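You operate a simulated robot arm through the tools that you are given. There is no shell and no other tool. Be economical: measure what you need, move in short steps, check, and stop when the job is done.

You are at the controls of a simulated robot arm. One attempt, no reset.

## Task
Set the infeed up for a fast run and reset its count.
Fine: speed dial to 15, finger air to 500 kPa and oiler tap to 15 drops by their displays, one press of reset; switch on last. Keep out past the yellow lines.

The check looks at the end state, three seconds after you hand in, the way a careful person would. Anything else that was tipped, shoved, dropped, spilled or broken makes it a failure.

## Robot
A 7-joint arm with a two-finger parallel gripper on a trunk, on a base that drives. Base frame: it is fixed to the floor where the robot stands at the start and does not move with it; the origin is under the middle of the robot, x ahead of it, y to its left, z up; the surface under the hand at the start is at about z = 0.74. Units: m, degrees, N and s.
With the tool pointing down near the work surface it reaches from about 0.22 to 0.74 m from the robot's upright axis, wherever it stands. Its first joint turns from -166.0 to 166.0 degrees. Places, roughly: beam height knob [0.9, -1, 1.1]; feed lever [0.7, -0.3, 0.8]; infeed air valve [0.6, -0.2, 0.8]; infeed lock bar [0.9, -1.4, 0.8]; infeed reset key [0.4, 0.3, 0.8]; infeed sensor [1, -1.1, 1]; infeed speed dial [0.5, 0.2, 0.8]; infeed switch [1, -1.3, 0.8]; infeed tension knob [0.3, 0.6, 0.8]; rail clamp lever [0.8, -0.8, 0.8]; rail knob [0.8, -0.9, 0.8]; tension lock lever [0.3, 0.8, 0.8]. Payload 1.57 kg.
The TCP is the grasp point between the finger pads, 0.03 m short of the fingertips. In the tool frame z runs along the fingers and y along their closing line. Largest opening 0.11 m; finger width 0.024, thickness 0.012; the body of the gripper, 0.048 by 0.112 m, starts 0.078 m behind the TCP.
Orientation is that of the tool frame in the base frame, as [roll, pitch, yaw] about the fixed x, y, z axes, in that order (R = Rz(yaw) Ry(pitch) Rx(roll)). With the fingers straight down and closing along the base's y, the tool's x points along the base's -x, its y along +y and its z along -z.

## Interface
- The arm moves only by the tool drive_tool. Its argument "motion" is a list of rows, each a list of 3 entries, a list of its own where there are three numbers: the shift along the tool's x, y, z in m, then the turn, a rotation vector about the tool's x, y, z in degrees, then the closure, from 0 (fully open) to 1 (shut). In form: [[[x, y, z], [rx, ry, rz], claw], ...]. A call has 1 to 12 rows; each row is the pose to reach, as a shift and turn from the pose commanded when the call began, along the tool's axes at that moment. Each row takes 0.2 s and may step no farther than 0.05 m and 8.6 degrees from the row before; otherwise, or with a gripper value out of range, the whole call is refused. A pose out of reach is approached as far as the arm can. The call stops where the force on the tool passes 40 N (or 10 N more than at its start, if that is more) or the arm is blocked; 0.2 s more then pass. Each finger travels about 0.045 m/s and halts on what it meets, pressing with about 35 N; the grip force reading is that of the motor and also rises with nothing between the fingers. The clock runs only during rows and for 0.2 s after the last one: add rows that repeat a pose to give the fingers time. The reply holds the time, the measured pose of the TCP, the force on the tool along the base axes, the opening and the grip force, in the units named above and with some noise, with the torque about the TCP (base axes, N m) and any sound that the robot's microphone picked up, and new pictures: "show" is both (left out), scene, wrist or none.
- Cameras (640 x 400 px; columns grow to the right, rows downward): "scene" is now at [0.0203, 0.1565, 1.4863]; the picture's right is [0.04, -1.00, 0.00], its down [-0.72, -0.03, -0.69] and it looks along [0.69, 0.03, -0.72] (base axes); focal length 265 px, centre (320, 200). "wrist" rides on the gripper at [0.07, 0.016, -0.141] in the tool frame; the picture's right is [-0.23, 0.97, 0.00], its down [-0.86, -0.20, -0.48] and it looks along [-0.47, -0.11, 0.88] (tool axes); focal length 222 px, centre (320, 200).
- lift_body(by): slides the trunk up (or, below 0, down) by that many m; the arm and the scene camera ride with it, the base frame stays. It gives what a move gives, with no picture.
- roll_base(legs): drives the robot by 1 to 6 legs, each [ahead, turn to the left] in m and degrees, along the robot's own axes; the way and the turn of a leg run together, so that a leg with both is an arc; at most 1.5 m and 180 degrees a leg. The arm and the cameras ride along, it lands a little off, and it stops where it bumps. It gives what a move gives, and a new picture of the scene camera.
- pan_tilt(pan, tilt): turns the head with the scene camera to pan (to the left, within 155 degrees either way) and tilt (down, from -29 to 69), counted from straight ahead of the robot. It gives what a move gives, and a new picture of the scene camera.
- point_at(camera, pixels): there is no depth. For up to 12 entries [column, row, z] of the newest picture of that camera ("zoom" is the newest enlarged one), the place [x, y] in the base frame at which the ray of that pixel passes the height z, good to about 0.002 m. It takes no simulated time.
- close_up(camera, box): a new picture of the part [left, top, right, bottom] of that camera's present view, enlarged. It takes no simulated time.
- sign_off(): hands the job in; it is judged then, once.

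Keep the steps short. Do not move on a guess: measure, check each grasp and each placing, and mend mistakes. In all there are 80 turns and 260 pictures (those below and enlarged ones count). Leave the gripper open and the arm clear of the work at the hand-in unless told otherwise, and finish with a single line.

The tools are called after "Emit:" by a JSON object that holds its "op" and its "data". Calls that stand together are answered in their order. drive_tool: Moves the arm, as the interface text tells. Its arguments: {"type":"object","properties":{"motion":{"type":"array","items":{"type":"array"}},"show":{"type":"string","enum":["both","scene","wrist","none"]}},"required":["motion"]} The other tools are called the same way: lift_body (by) slides the trunk up or down; roll_base (legs) drives the base; pan_tilt (pan, tilt) turns the head that bears the scene camera; point_at (camera, pixels) gives the place at which the rays of pixels pass given heights; close_up (camera, box) takes an enlarged picture of a part of a camera's view; sign_off () hands the job in.

At the start:

```text
time_s: 0.0
eef_pos: [0.4659, 0.1229, 1.0788]
tool_rot: [180.0, 0.0, -180.0]
wrist_force: [0.3, 1.0, 0.1]
wrist_torque: [-0.01, 0.02, 0.04]
gripper_width: 0.1098
grip_force: 0.1
trunk travel left (down, up): [-0.425, 0.165]
robot x, y, heading: [-0.0007, 0.0, 0.1]
head pan, tilt: [2.4, 46.3]
```

scene: 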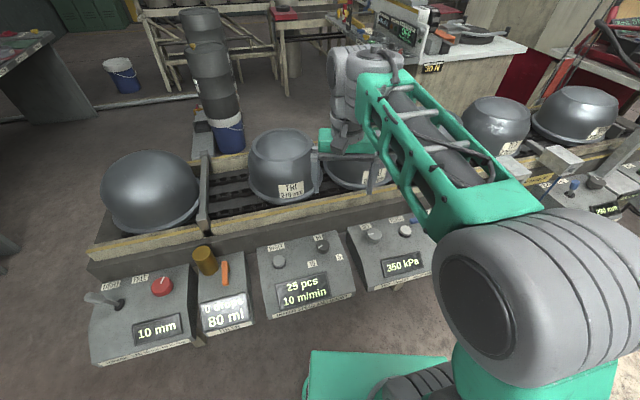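
wrist: 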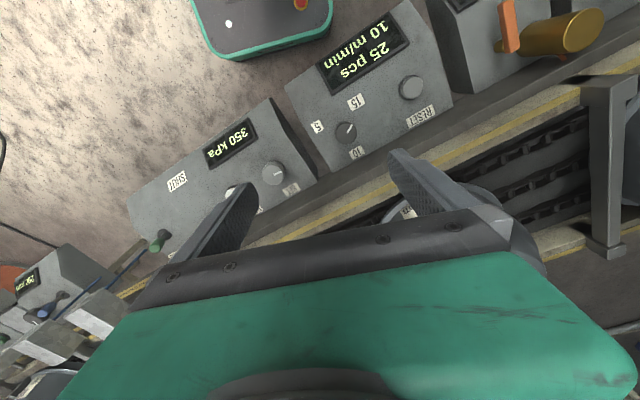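

I see a row of control boxes: tension (10 mm), oiler (80 ml), counter (25 pcs, 10 m/min) and air (350 kPa). I'll enlarge them to read the labels.

Emit:
{"op": "close_up", "data": {"camera": "scene", "box": [180, 220, 360, 335]}}

Emit:
{"op": "close_up", "data": {"camera": "wrist", "box": [120, 0, 480, 240]}}

Emit:
{"op": "close_up", "data": {"camera": "scene", "box": [330, 190, 450, 290]}}

Emit:
{"op": "close_up", "data": {"camera": "scene", "box": [500, 120, 640, 220]}}

```text
3.48 times, centred on (270, 278) of scene
```

zoom: 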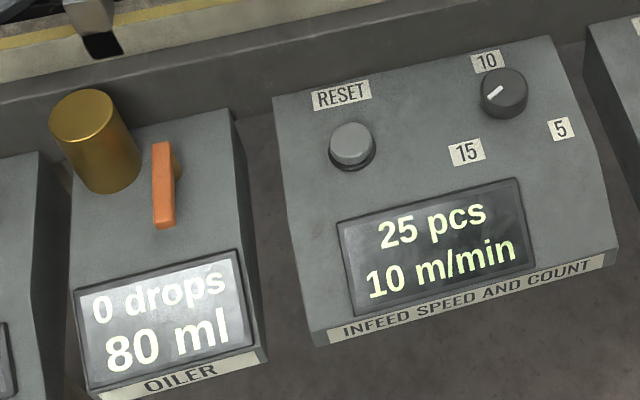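

```text
1.67 times, centred on (300, 120) of wrist
```

zoom: 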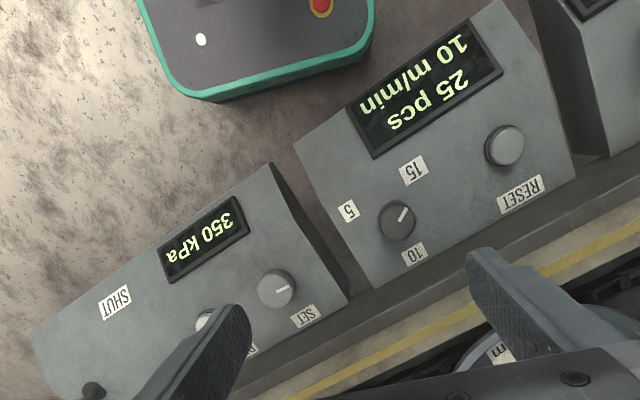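

```text
4.00 times, centred on (390, 240) of scene
```

zoom: 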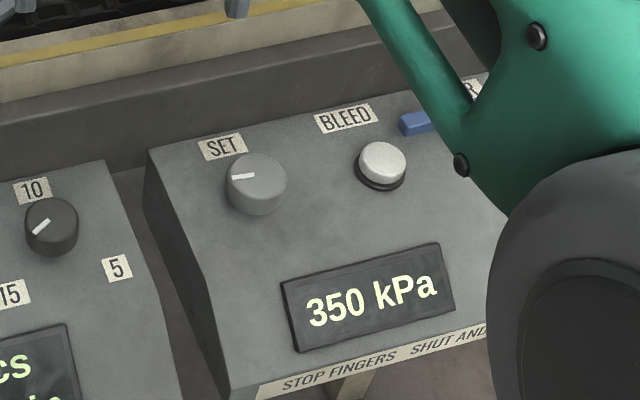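

```text
4.00 times, centred on (570, 170) of scene
```

zoom: 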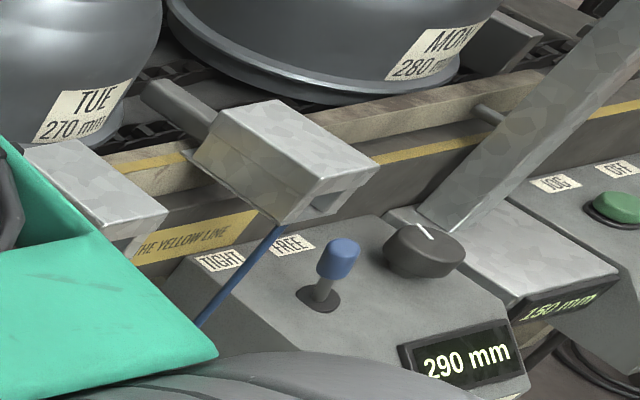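

Next I'll pan the head right to see the air box's right side and the remaining stations with the switch.

Emit:
{"op": "pan_tilt", "data": {"pan": -50, "tilt": 35}}

```text
time_s: 1.2
eef_pos: [0.4662, 0.124, 1.0802]
tool_rot: [180.0, 0.0, -180.0]
wrist_force: [-0.6, 0.4, -0.3]
wrist_torque: [-0.03, -0.01, -0.03]
gripper_width: 0.1103
grip_force: 0.1
trunk travel left (down, up): [-0.425, 0.165]
robot x, y, heading: [0.001, -0.0042, 0.2]
head pan, tilt: [-50.0, 35.0]
```

scene: 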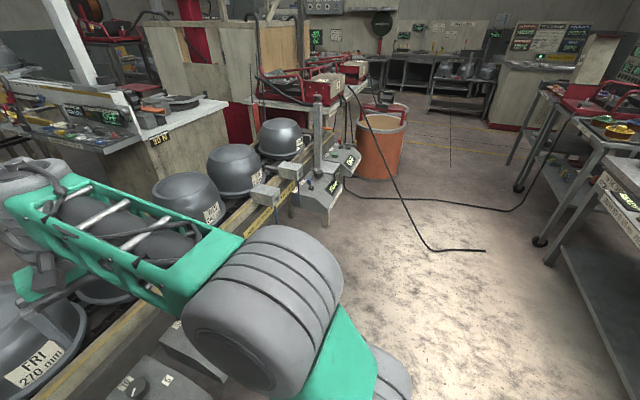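

I'll enlarge the far stations around (320,185).

Emit:
{"op": "close_up", "data": {"camera": "scene", "box": [230, 90, 410, 240]}}

Emit:
{"op": "close_up", "data": {"camera": "scene", "box": [280, 130, 370, 220]}}

```text
2.67 times, centred on (320, 165) of scene
```

zoom: 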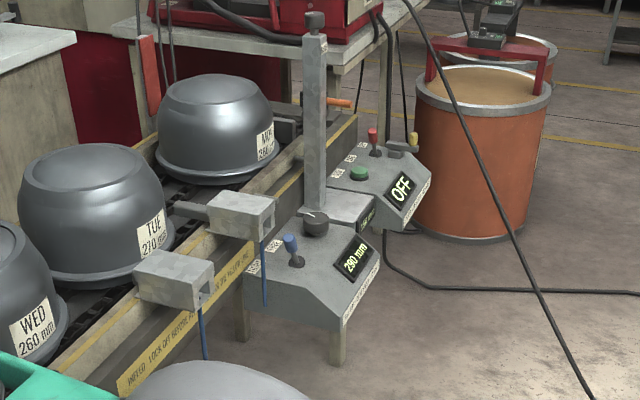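

```text
4.44 times, centred on (325, 175) of scene
```

zoom: 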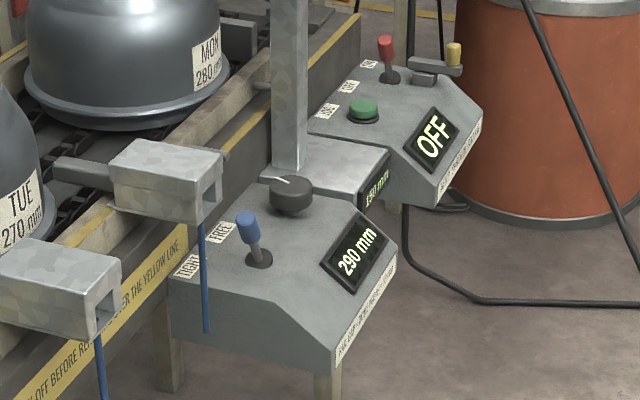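

The switch box has a red switch lever, a green JOG button and a yellow lock bar. I'll come to it last. Now the head goes back to the near boxes to measure them.

Emit:
{"op": "pan_tilt", "data": {"pan": 10, "tilt": 55}}

```text
time_s: 2.5
eef_pos: [0.4659, 0.1232, 1.0797]
tool_rot: [-180.0, 0.0, -180.0]
wrist_force: [-0.1, 0.0, -0.5]
wrist_torque: [-0.01, 0.0, -0.02]
gripper_width: 0.1102
grip_force: 0.0
trunk travel left (down, up): [-0.425, 0.165]
robot x, y, heading: [0.0036, -0.0008, -0.2]
head pan, tilt: [10.0, 55.0]
```

scene: 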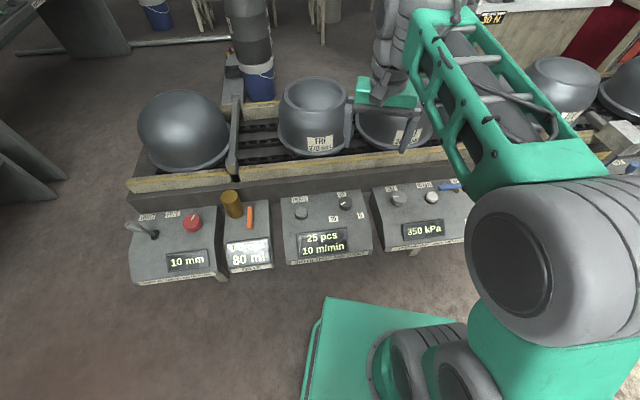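

Emit:
{"op": "close_up", "data": {"camera": "scene", "box": [210, 170, 380, 275]}}

Emit:
{"op": "close_up", "data": {"camera": "scene", "box": [360, 170, 480, 265]}}

Emit:
{"op": "point_at", "data": {"camera": "scene", "pixels": [[301, 212, 0.8], [301, 212, 0.78], [345, 202, 0.8], [345, 202, 0.78], [397, 198, 0.8], [432, 196, 0.8], [249, 215, 0.8], [231, 197, 0.85], [140, 180, 0.82], [435, 152, 0.82], [290, 266, 0.74], [372, 252, 0.74]]}}

```text
3.76 times, centred on (295, 222) of scene
```

zoom: 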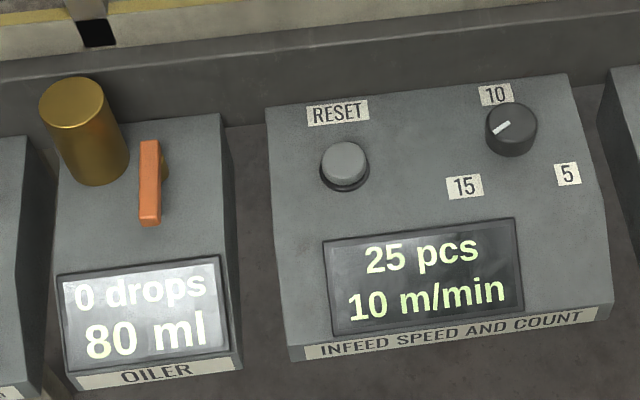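

```text
4.21 times, centred on (420, 218) of scene
```

zoom: 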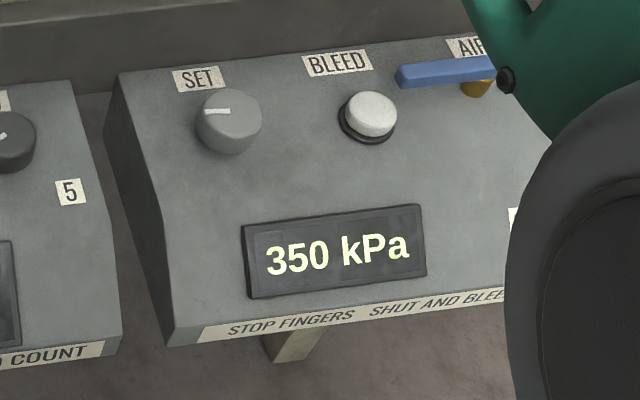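

```text
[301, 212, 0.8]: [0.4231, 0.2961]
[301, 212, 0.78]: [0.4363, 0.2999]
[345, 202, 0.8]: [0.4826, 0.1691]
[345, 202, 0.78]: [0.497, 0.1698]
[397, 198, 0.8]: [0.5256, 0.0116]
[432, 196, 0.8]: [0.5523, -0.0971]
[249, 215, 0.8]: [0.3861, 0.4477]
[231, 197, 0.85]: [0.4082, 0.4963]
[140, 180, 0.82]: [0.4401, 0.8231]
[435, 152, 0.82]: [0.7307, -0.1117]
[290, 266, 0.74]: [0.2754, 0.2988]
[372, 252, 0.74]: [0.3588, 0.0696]
```

The speed dial is near (0.485, 0.17) and the yellow line is about 0.15 m beyond it. I'll move the hand above the dial at z≈0.95 and look with the wrist camera.

Emit:
{"op": "drive_tool", "data": {"motion": [[[-0.005, 0.012, 0.035], [0, 0, 0], 0.3], [[-0.01, 0.024, 0.07], [0, 0, 0], 0.4], [[-0.016, 0.036, 0.1], [0, 0, 0], 0.4], [[-0.019, 0.047, 0.13], [0, 0, 0], 0.4]], "show": "both"}}

Emit:
{"op": "close_up", "data": {"camera": "scene", "box": [360, 170, 500, 280]}}

```text
time_s: 3.5
eef_pos: [0.4848, 0.1712, 0.949]
tool_rot: [-180.0, 0.0, 180.0]
wrist_force: [0.6, 0.2, 1.3]
wrist_torque: [0.0, -0.01, 0.0]
gripper_width: 0.0664
grip_force: 0.0
trunk travel left (down, up): [-0.425, 0.165]
robot x, y, heading: [0.001, 0.0011, 0.1]
head pan, tilt: [10.0, 55.0]
```

scene: 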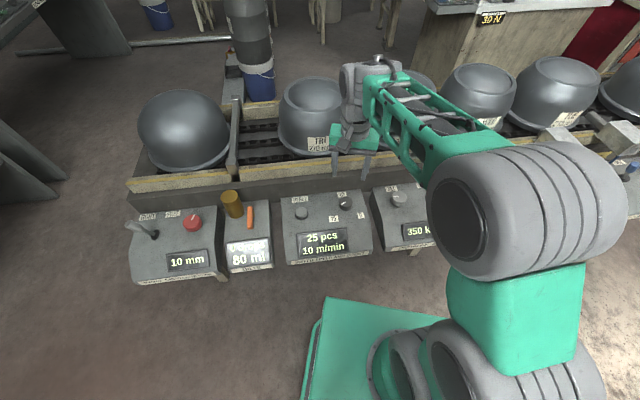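
wrist: 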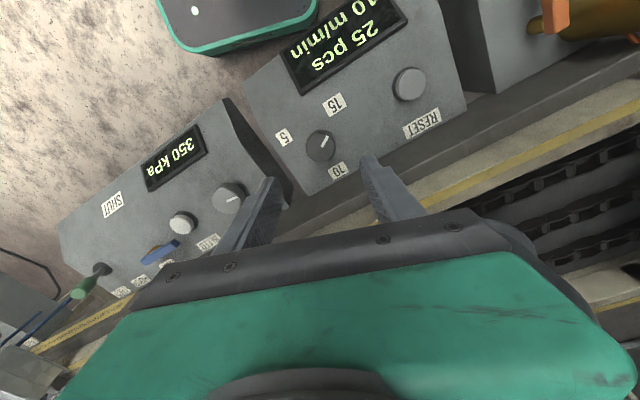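

```text
3.64 times, centred on (430, 225) of scene
```

zoom: 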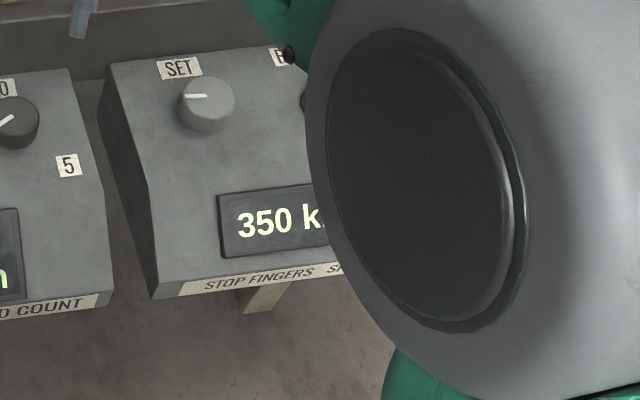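

I'll measure with the wrist camera: dial at (321,146), reset at (409,85), SET at (230,196), bleed at (182,222).

Emit:
{"op": "point_at", "data": {"camera": "wrist", "pixels": [[321, 145, 0.8], [321, 145, 0.78], [409, 84, 0.8], [409, 84, 0.78], [231, 195, 0.8], [231, 195, 0.78], [182, 222, 0.8]]}}

Emit:
{"op": "point_at", "data": {"camera": "scene", "pixels": [[301, 212, 0.8], [345, 202, 0.8], [345, 202, 0.78], [397, 198, 0.8], [397, 198, 0.78]]}}

Emit:
{"op": "close_up", "data": {"camera": "wrist", "box": [200, 40, 460, 240]}}

Emit:
{"op": "close_up", "data": {"camera": "wrist", "box": [40, 110, 280, 300]}}

```text
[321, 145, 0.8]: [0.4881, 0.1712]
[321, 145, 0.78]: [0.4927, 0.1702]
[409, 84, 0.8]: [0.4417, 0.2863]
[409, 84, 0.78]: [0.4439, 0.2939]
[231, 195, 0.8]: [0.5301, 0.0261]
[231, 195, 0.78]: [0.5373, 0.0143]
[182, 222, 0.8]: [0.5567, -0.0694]
```

```text
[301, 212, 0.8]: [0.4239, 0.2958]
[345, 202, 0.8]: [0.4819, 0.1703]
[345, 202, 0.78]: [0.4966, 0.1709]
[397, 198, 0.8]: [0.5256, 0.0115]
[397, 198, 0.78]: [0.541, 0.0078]
```

```text
2.00 times, centred on (330, 140) of wrist
```

zoom: 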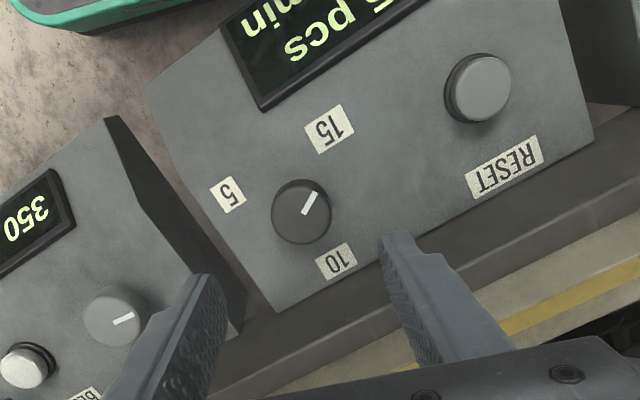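

```text
2.11 times, centred on (160, 205) of wrist
```

zoom: 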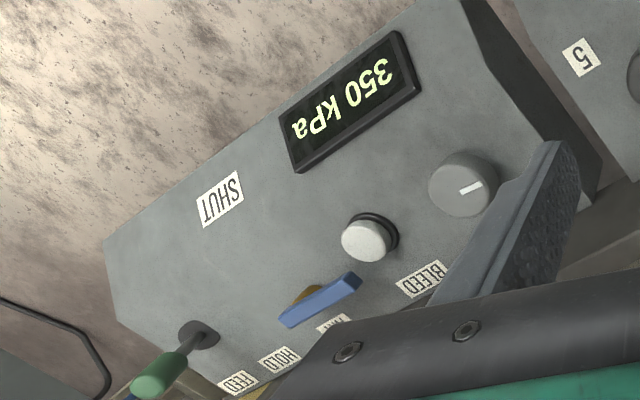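

The dial top is at about (0.491, 0.1705, 0.79). The labels don't match the pointer, so I'll go by the display. I'll descend around the dial with the fingers open and look.

Emit:
{"op": "drive_tool", "data": {"motion": [[[-0.003, 0, 0.04], [0, 0, 0], 0.3], [[-0.006, 0, 0.08], [0, 0, 0], 0.3], [[-0.006, 0, 0.11], [0, 0, 0], 0.3], [[-0.006, 0, 0.125], [0, 0, 0], 0.3]], "show": "both"}}

Emit:
{"op": "close_up", "data": {"camera": "wrist", "box": [180, 60, 500, 260]}}

Emit:
{"op": "close_up", "data": {"camera": "scene", "box": [280, 150, 400, 260]}}

```text
time_s: 4.5
eef_pos: [0.4901, 0.1703, 0.8264]
tool_rot: [180.0, 0.0, -180.0]
wrist_force: [0.3, 0.5, 0.1]
wrist_torque: [-0.01, 0.0, 0.0]
gripper_width: 0.0769
grip_force: 0.0
trunk travel left (down, up): [-0.425, 0.165]
robot x, y, heading: [-0.0019, -0.0005, 0.2]
head pan, tilt: [10.0, 55.0]
```

scene: 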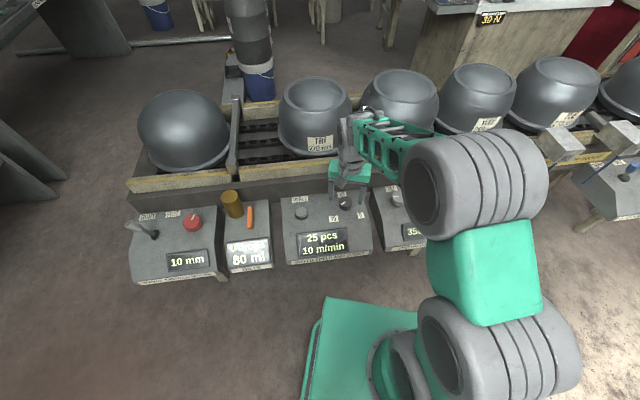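
wrist: 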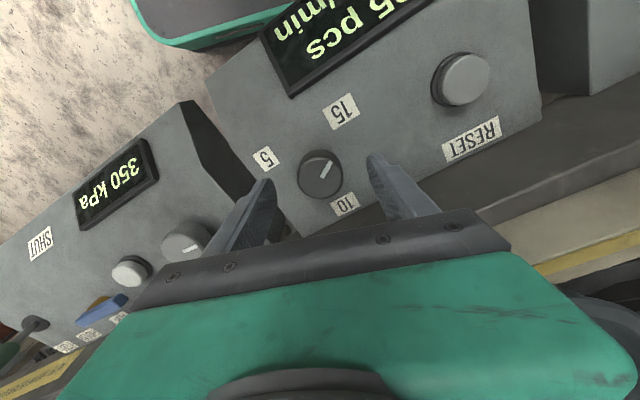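

```text
2.00 times, centred on (340, 160) of wrist
```

zoom: 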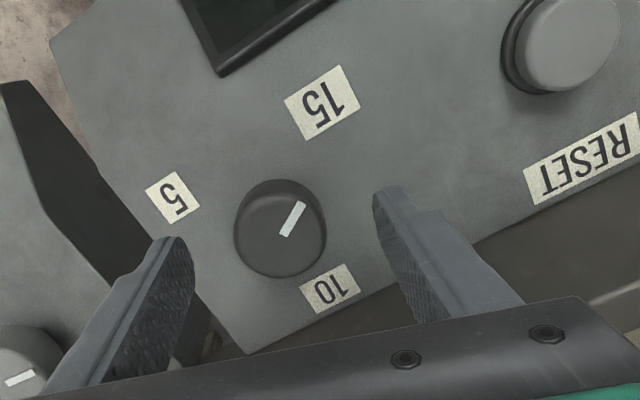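

```text
3.64 times, centred on (340, 205) of scene
```

zoom: 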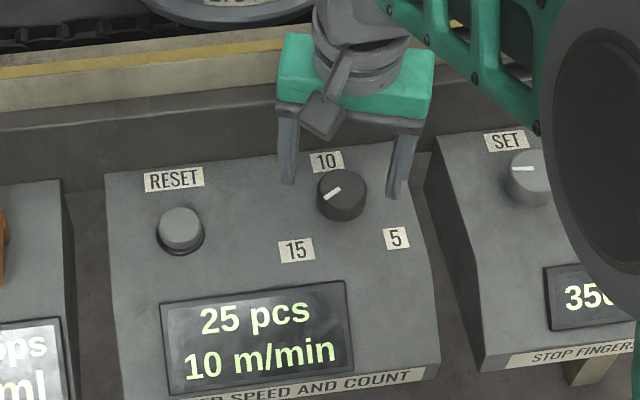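

Emit:
{"op": "point_at", "data": {"camera": "wrist", "pixels": [[320, 172, 0.79], [320, 176, 0.77], [460, 80, 0.79], [300, 176, 0.79], [343, 170, 0.79]]}}

Emit:
{"op": "point_at", "data": {"camera": "scene", "pixels": [[345, 201, 0.79], [301, 212, 0.79], [301, 212, 0.8]]}}

```text
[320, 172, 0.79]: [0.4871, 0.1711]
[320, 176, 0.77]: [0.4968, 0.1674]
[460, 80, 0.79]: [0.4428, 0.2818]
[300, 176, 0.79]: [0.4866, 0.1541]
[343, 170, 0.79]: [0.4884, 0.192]
```

```text
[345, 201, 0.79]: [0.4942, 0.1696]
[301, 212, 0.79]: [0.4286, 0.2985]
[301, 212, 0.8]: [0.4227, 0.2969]
```

The dial is centred at (0.490, 0.170). I'll go down 0.02 and close on it.

Emit:
{"op": "drive_tool", "data": {"motion": [[[0, 0, 0.012], [0, 0, 0], 0.3], [[0, 0, 0.022], [0, 0, 0], 0.3], [[0, 0, 0.022], [0, 0, 0], 0.5], [[0, 0, 0.022], [0, 0, 0], 0.6], [[0, 0, 0.022], [0, 0, 0], 0.72], [[0, 0, 0.022], [0, 0, 0], 0.72]], "show": "both"}}

Emit:
{"op": "close_up", "data": {"camera": "wrist", "box": [180, 60, 500, 260]}}

Emit:
{"op": "close_up", "data": {"camera": "scene", "box": [280, 150, 400, 260]}}

```text
time_s: 5.9
eef_pos: [0.4916, 0.1684, 0.8023]
tool_rot: [180.0, 0.1, 179.8]
wrist_force: [2.2, -13.9, -0.6]
wrist_torque: [-0.52, -0.14, -0.15]
gripper_width: 0.0437
grip_force: 28.6
trunk travel left (down, up): [-0.425, 0.165]
robot x, y, heading: [0.0016, 0.0019, -0.2]
head pan, tilt: [10.0, 55.0]
```

scene: 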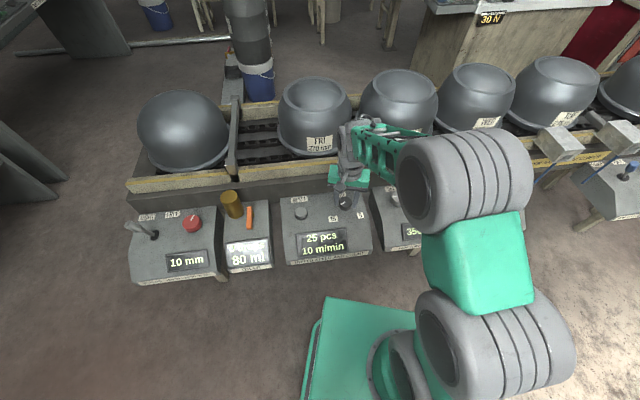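
wrist: 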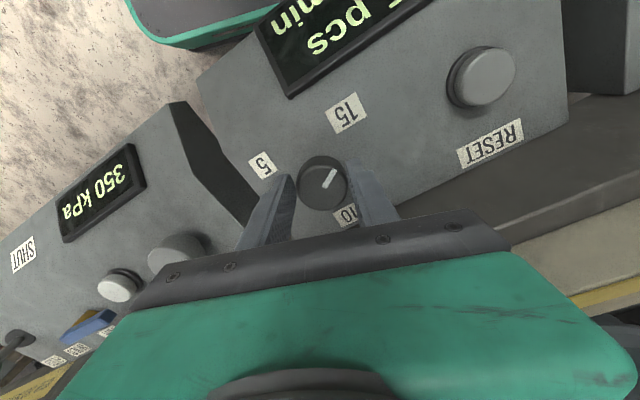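

```text
2.00 times, centred on (340, 160) of wrist
```

zoom: 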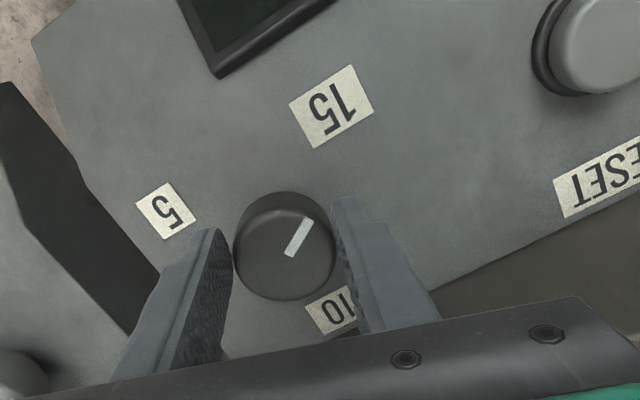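

```text
3.64 times, centred on (340, 205) of scene
```

zoom: 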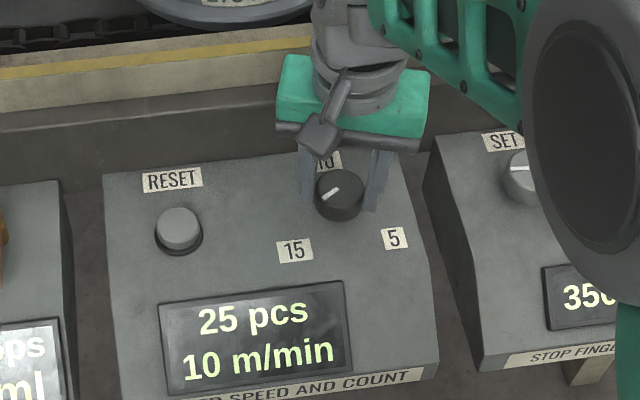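

The dial is gripped at width 0.0437, with a slight sideways load. I'll centre by 3 mm toward −y and turn about 16° counter-clockwise seen from above, toward the 15 label. Then I'll read the display.

Emit:
{"op": "drive_tool", "data": {"motion": [[[0, -0.003, 0.022], [0, 0, 0], 0.75], [[0, -0.003, 0.022], [0, 0, -8], 0.75], [[0, -0.003, 0.022], [0, 0, -16], 0.75], [[0, -0.003, 0.022], [0, 0, -16], 0.75]], "show": "none"}}

Emit:
{"op": "close_up", "data": {"camera": "scene", "box": [280, 150, 400, 260]}}

```text
time_s: 6.2
eef_pos: [0.492, 0.1688, 0.7998]
tool_rot: [179.9, 0.5, 179.8]
wrist_force: [-12.6, -7.2, 21.6]
wrist_torque: [-0.82, 1.04, -0.12]
gripper_width: 0.0436
grip_force: 44.9
trunk travel left (down, up): [-0.425, 0.165]
robot x, y, heading: [-0.0029, -0.0013, -0.3]
head pan, tilt: [10.0, 55.0]
stopped in row 1: the force on the tool passed its limit at 44 N (the readings are from after the stop); the commanded pose is now the measured one
```

```text
3.64 times, centred on (340, 205) of scene
```

zoom: 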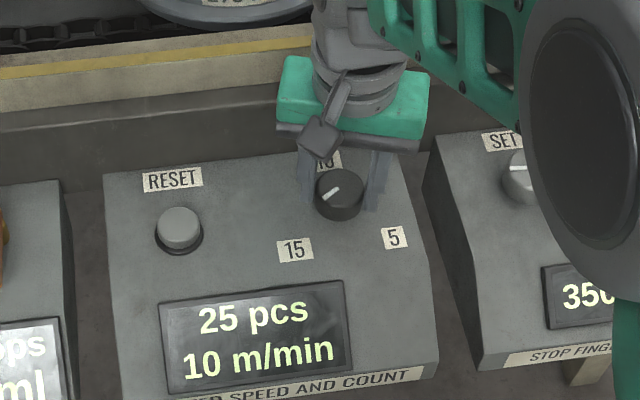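

I repeated the down shift by mistake: shifts count from the start of each call. The force limit stopped it with no harm seen. I'll lift 4 mm, then turn.

Emit:
{"op": "drive_tool", "data": {"motion": [[[0, -0.001, -0.004], [0, 0, 0], 0.75], [[0, -0.002, -0.004], [0, 0, -5], 0.75], [[0, -0.002, -0.004], [0, 0, -10], 0.75], [[0, -0.002, -0.004], [0, 0, -16], 0.75], [[0, -0.002, -0.004], [0, 0, -16], 0.75]], "show": "none"}}

Emit:
{"op": "close_up", "data": {"camera": "scene", "box": [280, 150, 400, 260]}}

```text
time_s: 7.5
eef_pos: [0.4921, 0.1669, 0.8001]
tool_rot: [180.0, 0.2, -164.1]
wrist_force: [-10.4, -11.8, -11.9]
wrist_torque: [0.03, -0.2, -0.05]
gripper_width: 0.0436
grip_force: 44.6
trunk travel left (down, up): [-0.425, 0.165]
robot x, y, heading: [0.0011, 0.0008, -0.1]
head pan, tilt: [10.0, 55.0]
```

```text
3.64 times, centred on (340, 205) of scene
```

zoom: 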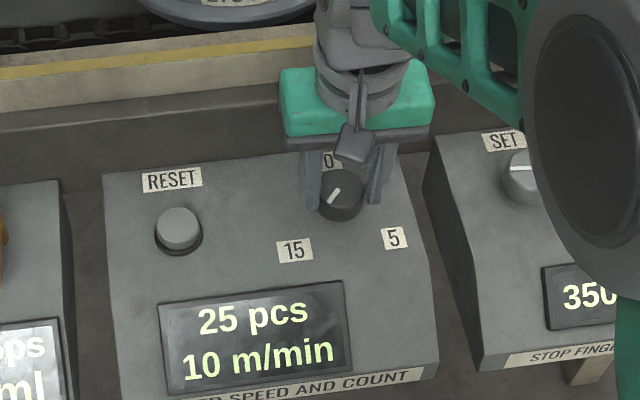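

The pointer turned about 16° and the display still reads 10, so the dial may be stepped. I'll turn on another 24°.

Emit:
{"op": "drive_tool", "data": {"motion": [[[0, 0, 0], [0, 0, -8], 0.75], [[0, 0, 0], [0, 0, -16], 0.75], [[0, 0, 0], [0, 0, -24], 0.75], [[0, 0, 0], [0, 0, -24], 0.75]], "show": "none"}}

Emit:
{"op": "close_up", "data": {"camera": "scene", "box": [280, 150, 400, 260]}}

```text
time_s: 8.5
eef_pos: [0.4951, 0.1659, 0.8001]
tool_rot: [-179.7, 0.3, -140.4]
wrist_force: [7.0, -6.6, -8.6]
wrist_torque: [-0.56, -0.5, -0.03]
gripper_width: 0.0429
grip_force: 45.4
trunk travel left (down, up): [-0.425, 0.165]
robot x, y, heading: [0.0004, -0.0036, -0.5]
head pan, tilt: [10.0, 55.0]
stopped in row 4: the force on the tool passed its limit at 41 N (the readings are from after the stop); the commanded pose is now the measured one
```

```text
3.64 times, centred on (340, 205) of scene
```

zoom: 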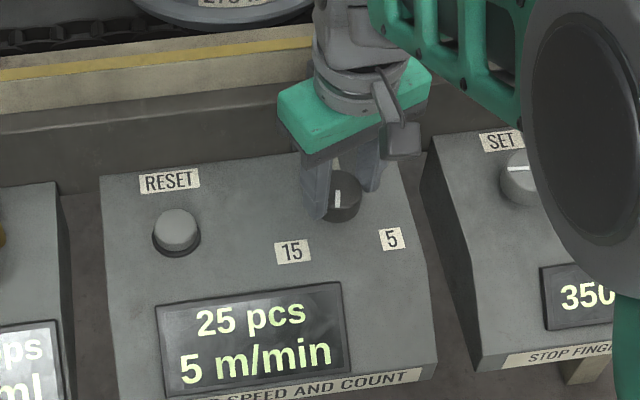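

The display now reads 5, so counter-clockwise lowers it and clockwise raises it. I'll release and check centring before turning clockwise.

Emit:
{"op": "drive_tool", "data": {"motion": [[[0, 0, 0], [0, 0, 0], 0.45], [[0, 0, -0.003], [0, 0, 0], 0.45], [[0, 0, -0.003], [0, 0, 0], 0.45]], "show": "wrist"}}

Emit:
{"op": "close_up", "data": {"camera": "wrist", "box": [180, 60, 500, 260]}}

Emit:
{"op": "point_at", "data": {"camera": "scene", "pixels": [[345, 201, 0.79]]}}

```text
time_s: 9.3
eef_pos: [0.4946, 0.1665, 0.8034]
tool_rot: [-179.6, 0.4, -140.2]
wrist_force: [0.1, -0.5, 0.2]
wrist_torque: [0.02, -0.04, -0.01]
gripper_width: 0.0602
grip_force: 0.1
trunk travel left (down, up): [-0.425, 0.165]
robot x, y, heading: [0.0011, 0.0001, -0.2]
head pan, tilt: [10.0, 55.0]
```

wrist: 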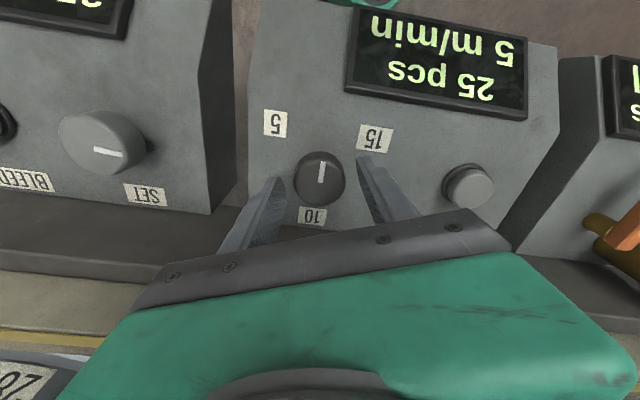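

```text
2.00 times, centred on (340, 160) of wrist
```

zoom: 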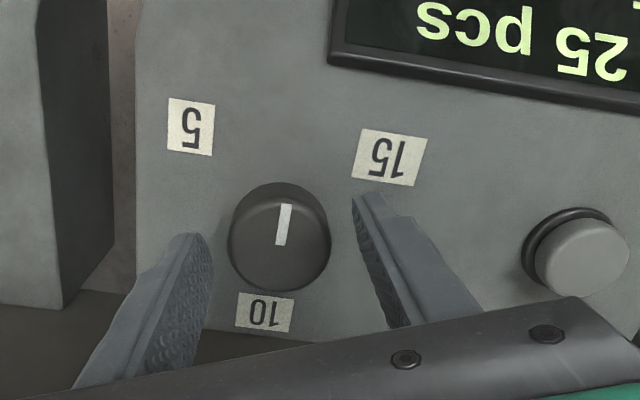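

```text
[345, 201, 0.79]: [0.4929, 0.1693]
```

Well centred, with no residual force. I'll regrip gently and turn clockwise 64°, then read.

Emit:
{"op": "drive_tool", "data": {"motion": [[[0, 0, 0], [0, 0, 0], 0.62], [[0, 0, 0], [0, 0, 0], 0.66], [[0, 0, 0], [0, 0, 8], 0.66], [[0, 0, 0], [0, 0, 16], 0.66], [[0, 0, 0], [0, 0, 24], 0.66], [[0, 0, 0], [0, 0, 32], 0.66], [[0, 0, 0], [0, 0, 40], 0.66], [[0, 0, 0], [0, 0, 48], 0.66], [[0, 0, 0], [0, 0, 56], 0.66], [[0, 0, 0], [0, 0, 64], 0.66], [[0, 0, 0], [0, 0, 64], 0.66]], "show": "none"}}

Emit:
{"op": "close_up", "data": {"camera": "scene", "box": [280, 150, 400, 260]}}

```text
time_s: 11.7
eef_pos: [0.4946, 0.1707, 0.804]
tool_rot: [179.7, 0.6, 156.0]
wrist_force: [-4.4, 37.3, -0.4]
wrist_torque: [0.4, -0.54, 0.18]
gripper_width: 0.0435
grip_force: 45.3
trunk travel left (down, up): [-0.425, 0.165]
robot x, y, heading: [-0.0017, -0.0004, -0.4]
head pan, tilt: [10.0, 55.0]
```

```text
3.64 times, centred on (340, 205) of scene
```

zoom: 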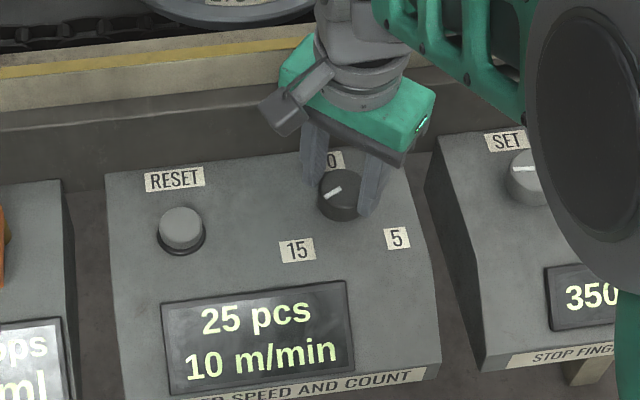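

The display is back at 10, but a side load of 37 N shows the grip is off-centre. I'll release, recentre about 3 mm toward +y, regrip and turn 30° more clockwise.

Emit:
{"op": "drive_tool", "data": {"motion": [[[0, 0, 0], [0, 0, 0], 0.5], [[0.001, 0.003, 0], [0, 0, 0], 0.5], [[0.001, 0.003, 0], [0, 0, 0], 0.62], [[0.001, 0.003, 0], [0, 0, 0], 0.65], [[0.001, 0.003, 0], [0, 0, 8], 0.65], [[0.001, 0.003, 0], [0, 0, 16], 0.65], [[0.001, 0.003, 0], [0, 0, 24], 0.65], [[0.001, 0.003, 0], [0, 0, 30], 0.65], [[0.001, 0.003, 0], [0, 0, 30], 0.65]], "show": "none"}}

Emit:
{"op": "close_up", "data": {"camera": "scene", "box": [280, 150, 400, 260]}}

```text
time_s: 13.7
eef_pos: [0.4964, 0.1727, 0.8037]
tool_rot: [179.5, 0.5, 125.8]
wrist_force: [5.3, 29.0, -9.0]
wrist_torque: [0.86, -0.1, 0.14]
gripper_width: 0.0434
grip_force: 45.0
trunk travel left (down, up): [-0.425, 0.165]
robot x, y, heading: [0.0023, -0.0016, -0.3]
head pan, tilt: [10.0, 55.0]
```

```text
3.64 times, centred on (340, 205) of scene
```

zoom: 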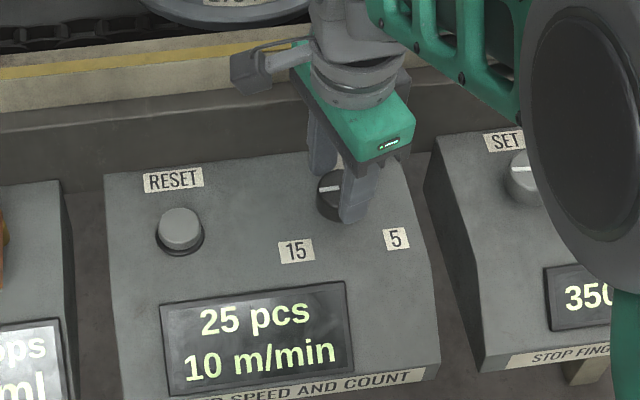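

The pointer turned on and the display still reads 10. I'll ease the load by 2 mm and turn another 24° clockwise.

Emit:
{"op": "drive_tool", "data": {"motion": [[[0.001, 0.002, 0], [0, 0, 0], 0.65], [[0.001, 0.002, 0], [0, 0, 8], 0.65], [[0.001, 0.002, 0], [0, 0, 16], 0.65], [[0.001, 0.002, 0], [0, 0, 24], 0.65], [[0.001, 0.002, 0], [0, 0, 24], 0.65]], "show": "none"}}

Emit:
{"op": "close_up", "data": {"camera": "scene", "box": [280, 150, 400, 260]}}

```text
time_s: 14.9
eef_pos: [0.4986, 0.1734, 0.8034]
tool_rot: [179.5, 0.2, 101.7]
wrist_force: [15.0, 20.5, -4.6]
wrist_torque: [-0.03, -0.57, 0.03]
gripper_width: 0.0435
grip_force: 44.0
trunk travel left (down, up): [-0.425, 0.165]
robot x, y, heading: [0.0013, 0.0005, -0.5]
head pan, tilt: [10.0, 55.0]
```

```text
3.64 times, centred on (340, 205) of scene
```

zoom: 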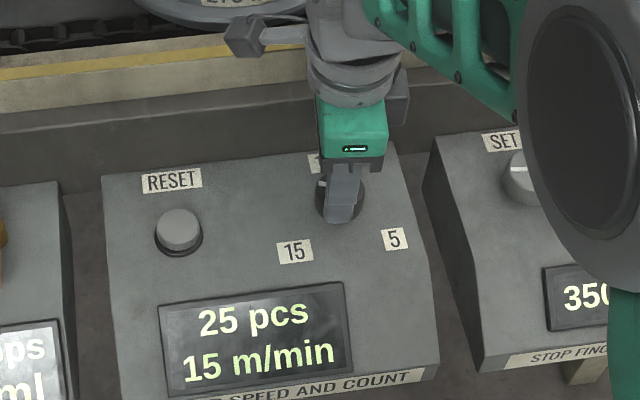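

The display reads 15. I'll release, lift off and check that it holds.

Emit:
{"op": "drive_tool", "data": {"motion": [[[0, 0, 0], [0, 0, 0], 0.5], [[0, 0, 0], [0, 0, 0], 0.4], [[0, 0, -0.03], [0, 0, -3], 0.4], [[0, 0, -0.06], [0, 0, -11], 0.4], [[0, 0, -0.09], [0, 0, -19], 0.4], [[0, 0, -0.1], [0, 0, -27], 0.4], [[0, 0, -0.1], [0, 0, -35], 0.4]], "show": "both"}}

Emit:
{"op": "close_up", "data": {"camera": "scene", "box": [280, 150, 400, 260]}}

```text
time_s: 16.5
eef_pos: [0.4946, 0.1719, 0.9036]
tool_rot: [179.9, 0.3, 136.9]
wrist_force: [0.6, -0.6, 0.2]
wrist_torque: [-0.03, -0.03, -0.01]
gripper_width: 0.066
grip_force: 0.1
trunk travel left (down, up): [-0.425, 0.165]
robot x, y, heading: [0.0002, -0.0012, -0.3]
head pan, tilt: [10.0, 55.0]
```

scene: 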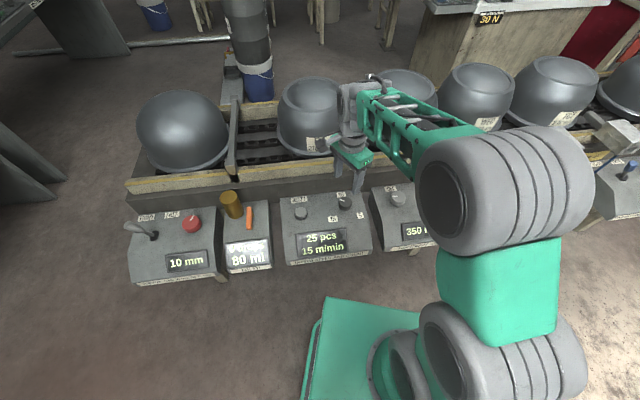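
wrist: 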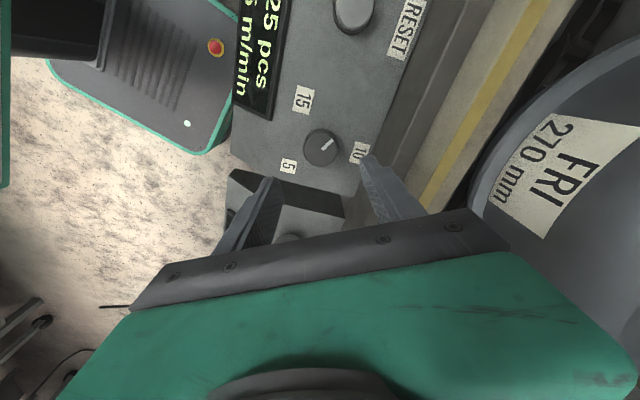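

```text
3.64 times, centred on (340, 205) of scene
```

zoom: 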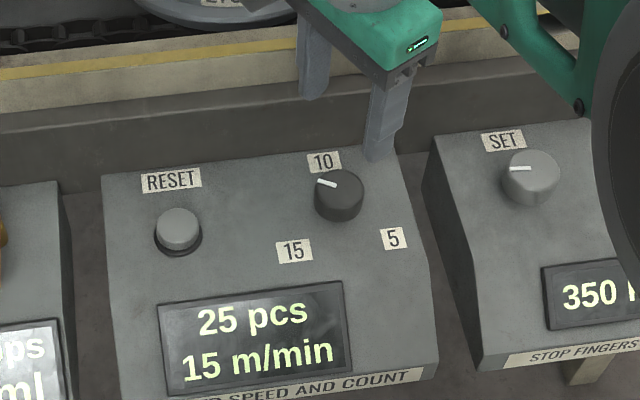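

The dial holds at 15 m/min. Next is reset: I'll move the hand over the reset key near (0.44, 0.295), square it up, and close the fingers for pressing.

Emit:
{"op": "drive_tool", "data": {"motion": [[[0.03, 0.013, -0.01], [0, 0, -8], 0.6], [[0.062, 0.026, -0.01], [0, 0, -16], 0.8], [[0.094, 0.04, -0.01], [0, 0, -24], 1], [[0.125, 0.053, -0.01], [0, 0, -32], 1], [[0.125, 0.053, -0.01], [0, 0, -40], 1], [[0.125, 0.053, -0.01], [0, 0, -43], 1]], "show": "both"}}

Emit:
{"op": "close_up", "data": {"camera": "wrist", "box": [180, 60, 500, 260]}}

Emit:
{"op": "close_up", "data": {"camera": "scene", "box": [270, 160, 370, 240]}}

```text
time_s: 17.9
eef_pos: [0.4396, 0.2973, 0.9131]
tool_rot: [180.0, 0.5, 179.9]
wrist_force: [-1.0, -0.2, 0.6]
wrist_torque: [0.0, -0.03, 0.01]
gripper_width: 0.0
grip_force: 21.3
trunk travel left (down, up): [-0.425, 0.165]
robot x, y, heading: [-0.0001, 0.0017, -0.2]
head pan, tilt: [10.0, 55.0]
```

scene: 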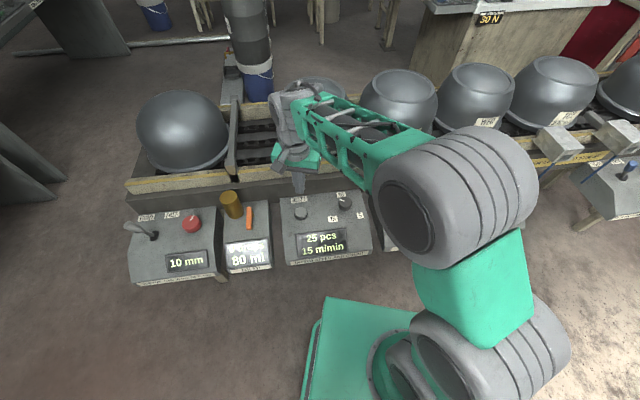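
wrist: 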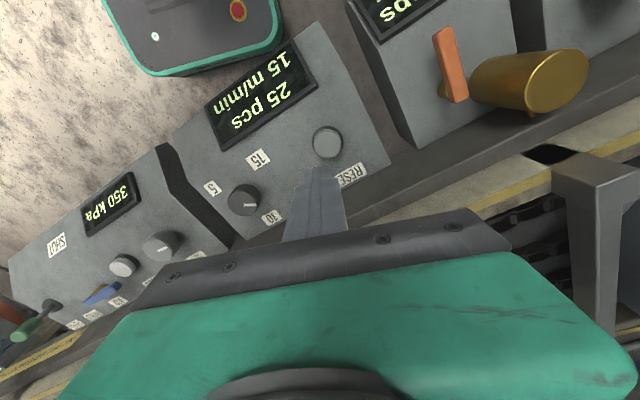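

```text
2.00 times, centred on (340, 160) of wrist
```

zoom: 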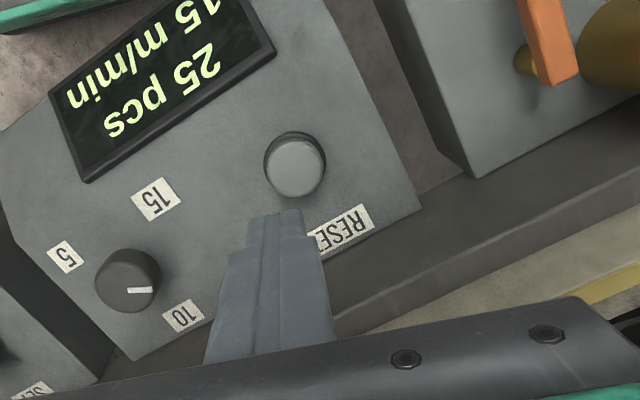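

```text
5.00 times, centred on (320, 200) of scene
```

zoom: 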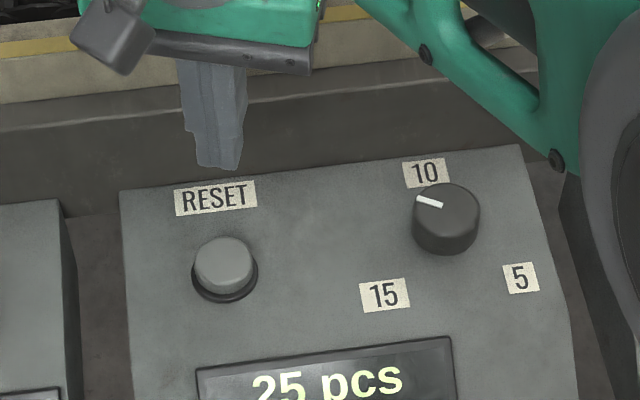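

Emit:
{"op": "point_at", "data": {"camera": "wrist", "pixels": [[328, 144, 0.79], [328, 144, 0.78], [328, 144, 0.77]]}}

Emit:
{"op": "point_at", "data": {"camera": "scene", "pixels": [[300.8, 212.6, 0.79], [300.8, 212.6, 0.78], [300.8, 212.6, 0.77]]}}

```text
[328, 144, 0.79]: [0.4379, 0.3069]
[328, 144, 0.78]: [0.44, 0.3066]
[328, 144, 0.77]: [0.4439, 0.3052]
```

```text
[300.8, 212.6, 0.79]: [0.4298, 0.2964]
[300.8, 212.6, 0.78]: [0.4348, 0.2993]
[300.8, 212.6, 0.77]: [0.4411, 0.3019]
```

The reset cap is at about (0.440, 0.303, 0.78). I'll go to 1 cm above it and look before pressing.

Emit:
{"op": "drive_tool", "data": {"motion": [[[0, 0.006, 0.04], [0, 0, 0], 1], [[0, 0.006, 0.08], [0, 0, 0], 1], [[0, 0.006, 0.09], [0, 0, 0], 1]], "show": "both"}}

Emit:
{"op": "close_up", "data": {"camera": "scene", "box": [270, 160, 370, 240]}}

Emit:
{"op": "close_up", "data": {"camera": "wrist", "box": [220, 100, 420, 240]}}

```text
time_s: 18.7
eef_pos: [0.4405, 0.3018, 0.8237]
tool_rot: [180.0, 0.5, 179.9]
wrist_force: [-0.3, -0.2, -0.8]
wrist_torque: [-0.01, 0.02, 0.03]
gripper_width: 0.0002
grip_force: 20.8
trunk travel left (down, up): [-0.425, 0.165]
robot x, y, heading: [0.0001, 0.001, -0.3]
head pan, tilt: [10.0, 55.0]
```

scene: 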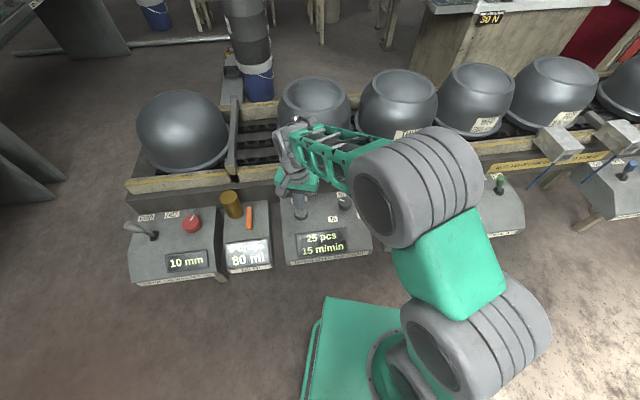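
wrist: 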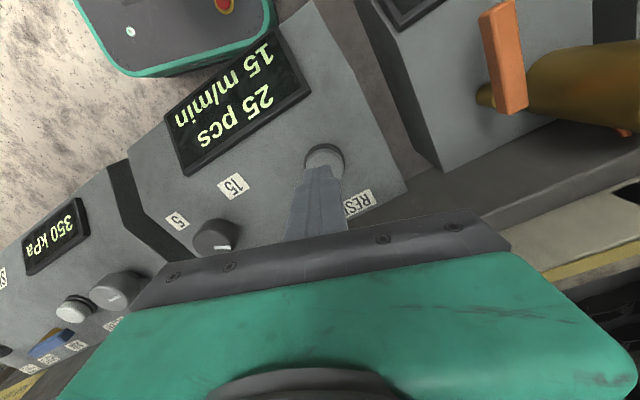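

```text
5.00 times, centred on (320, 200) of scene
```

zoom: 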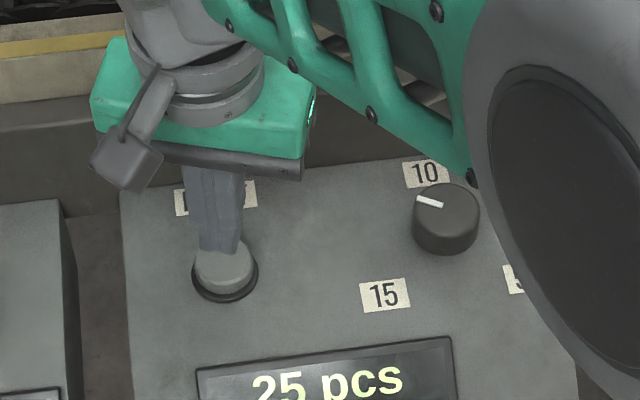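

```text
2.86 times, centred on (320, 170) of wrist
```

zoom: 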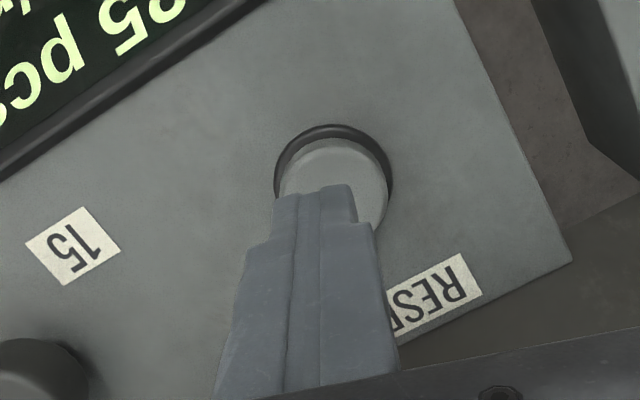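

The tips are over the cap, about 3 mm to one side. I'll shift, then descend 12 mm to press.

Emit:
{"op": "drive_tool", "data": {"motion": [[[0.003, 0.004, 0.003], [0, 0, 0], 1], [[0.003, 0.004, 0.006], [0, 0, 0], 1], [[0.003, 0.004, 0.009], [0, 0, 0], 1], [[0.003, 0.004, 0.012], [0, 0, 0], 1]], "show": "none"}}

Emit:
{"op": "close_up", "data": {"camera": "scene", "box": [250, 160, 380, 260]}}

```text
time_s: 19.7
eef_pos: [0.4373, 0.3074, 0.8109]
tool_rot: [180.0, 0.5, 179.8]
wrist_force: [-0.4, 0.4, 0.3]
wrist_torque: [-0.03, 0.01, 0.03]
gripper_width: 0.0
grip_force: 21.2
trunk travel left (down, up): [-0.425, 0.165]
robot x, y, heading: [-0.0009, -0.0034, -0.4]
head pan, tilt: [10.0, 55.0]
```

```text
4.00 times, centred on (315, 210) of scene
```

zoom: 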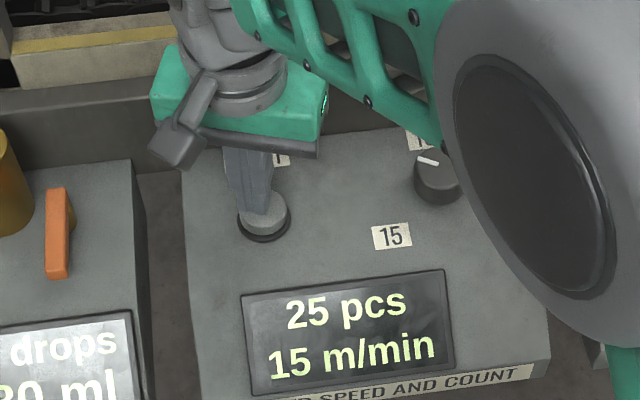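

No contact yet, tips at z≈0.781. I'll continue down in 2 mm steps.

Emit:
{"op": "drive_tool", "data": {"motion": [[[0.002, 0, 0.002], [0, 0, 0], 1], [[0.002, 0, 0.004], [0, 0, 0], 1], [[0.002, 0, 0.006], [0, 0, 0], 1], [[0.002, 0, 0.008], [0, 0, 0], 1]], "show": "none"}}

Emit:
{"op": "close_up", "data": {"camera": "scene", "box": [250, 160, 380, 260]}}

```text
time_s: 20.7
eef_pos: [0.4365, 0.308, 0.8039]
tool_rot: [-180.0, 0.6, 179.7]
wrist_force: [-0.7, 0.0, -0.4]
wrist_torque: [-0.01, 0.01, -0.01]
gripper_width: 0.0
grip_force: 21.2
trunk travel left (down, up): [-0.425, 0.165]
robot x, y, heading: [-0.0035, 0.001, -0.5]
head pan, tilt: [10.0, 55.0]
```

```text
4.00 times, centred on (315, 210) of scene
```

zoom: 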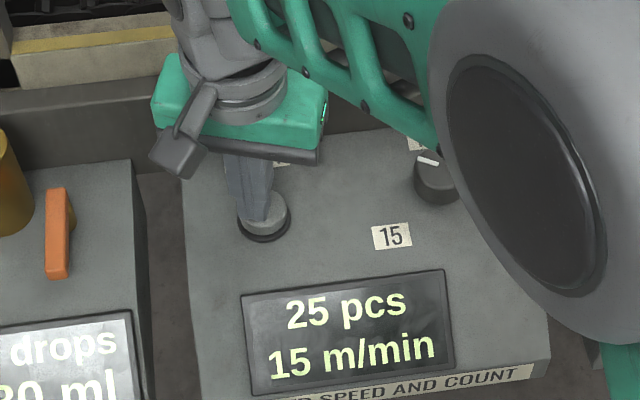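

Tips at 0.774 and still no force. I'll go lower in 1.5 mm steps.

Emit:
{"op": "drive_tool", "data": {"motion": [[[0, 0, 0.0015], [0, 0, 0], 1], [[0, 0, 0.003], [0, 0, 0], 1], [[0, 0, 0.0045], [0, 0, 0], 1]], "show": "wrist"}}

Emit:
{"op": "close_up", "data": {"camera": "scene", "box": [250, 160, 380, 260]}}

Emit:
{"op": "close_up", "data": {"camera": "wrist", "box": [220, 100, 420, 240]}}

```text
time_s: 21.5
eef_pos: [0.4356, 0.3055, 0.7987]
tool_rot: [-179.9, 0.5, 179.8]
wrist_force: [-0.5, -0.2, 0.1]
wrist_torque: [-0.02, 0.01, 0.02]
gripper_width: 0.0002
grip_force: 21.4
trunk travel left (down, up): [-0.425, 0.165]
robot x, y, heading: [-0.0027, -0.0035, -0.3]
head pan, tilt: [10.0, 55.0]
```

wrist: 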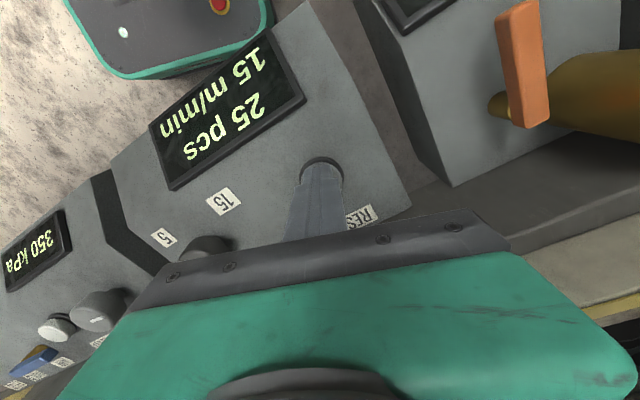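

```text
4.00 times, centred on (315, 210) of scene
```

zoom: 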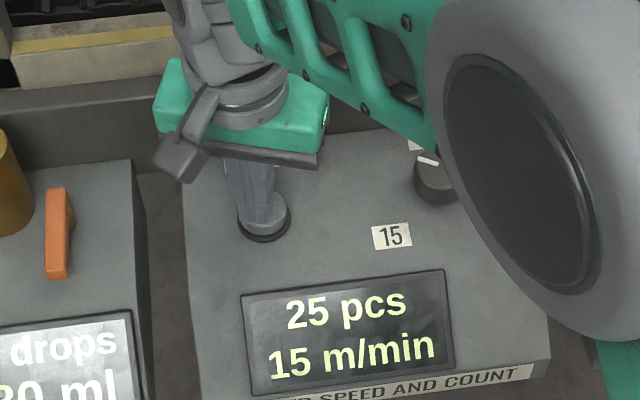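

```text
2.86 times, centred on (320, 170) of wrist
```

zoom: 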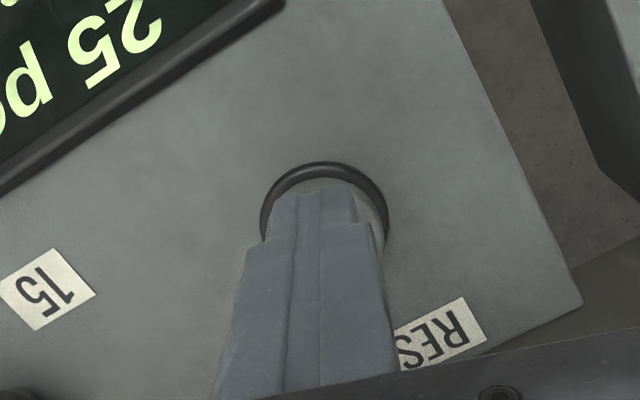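

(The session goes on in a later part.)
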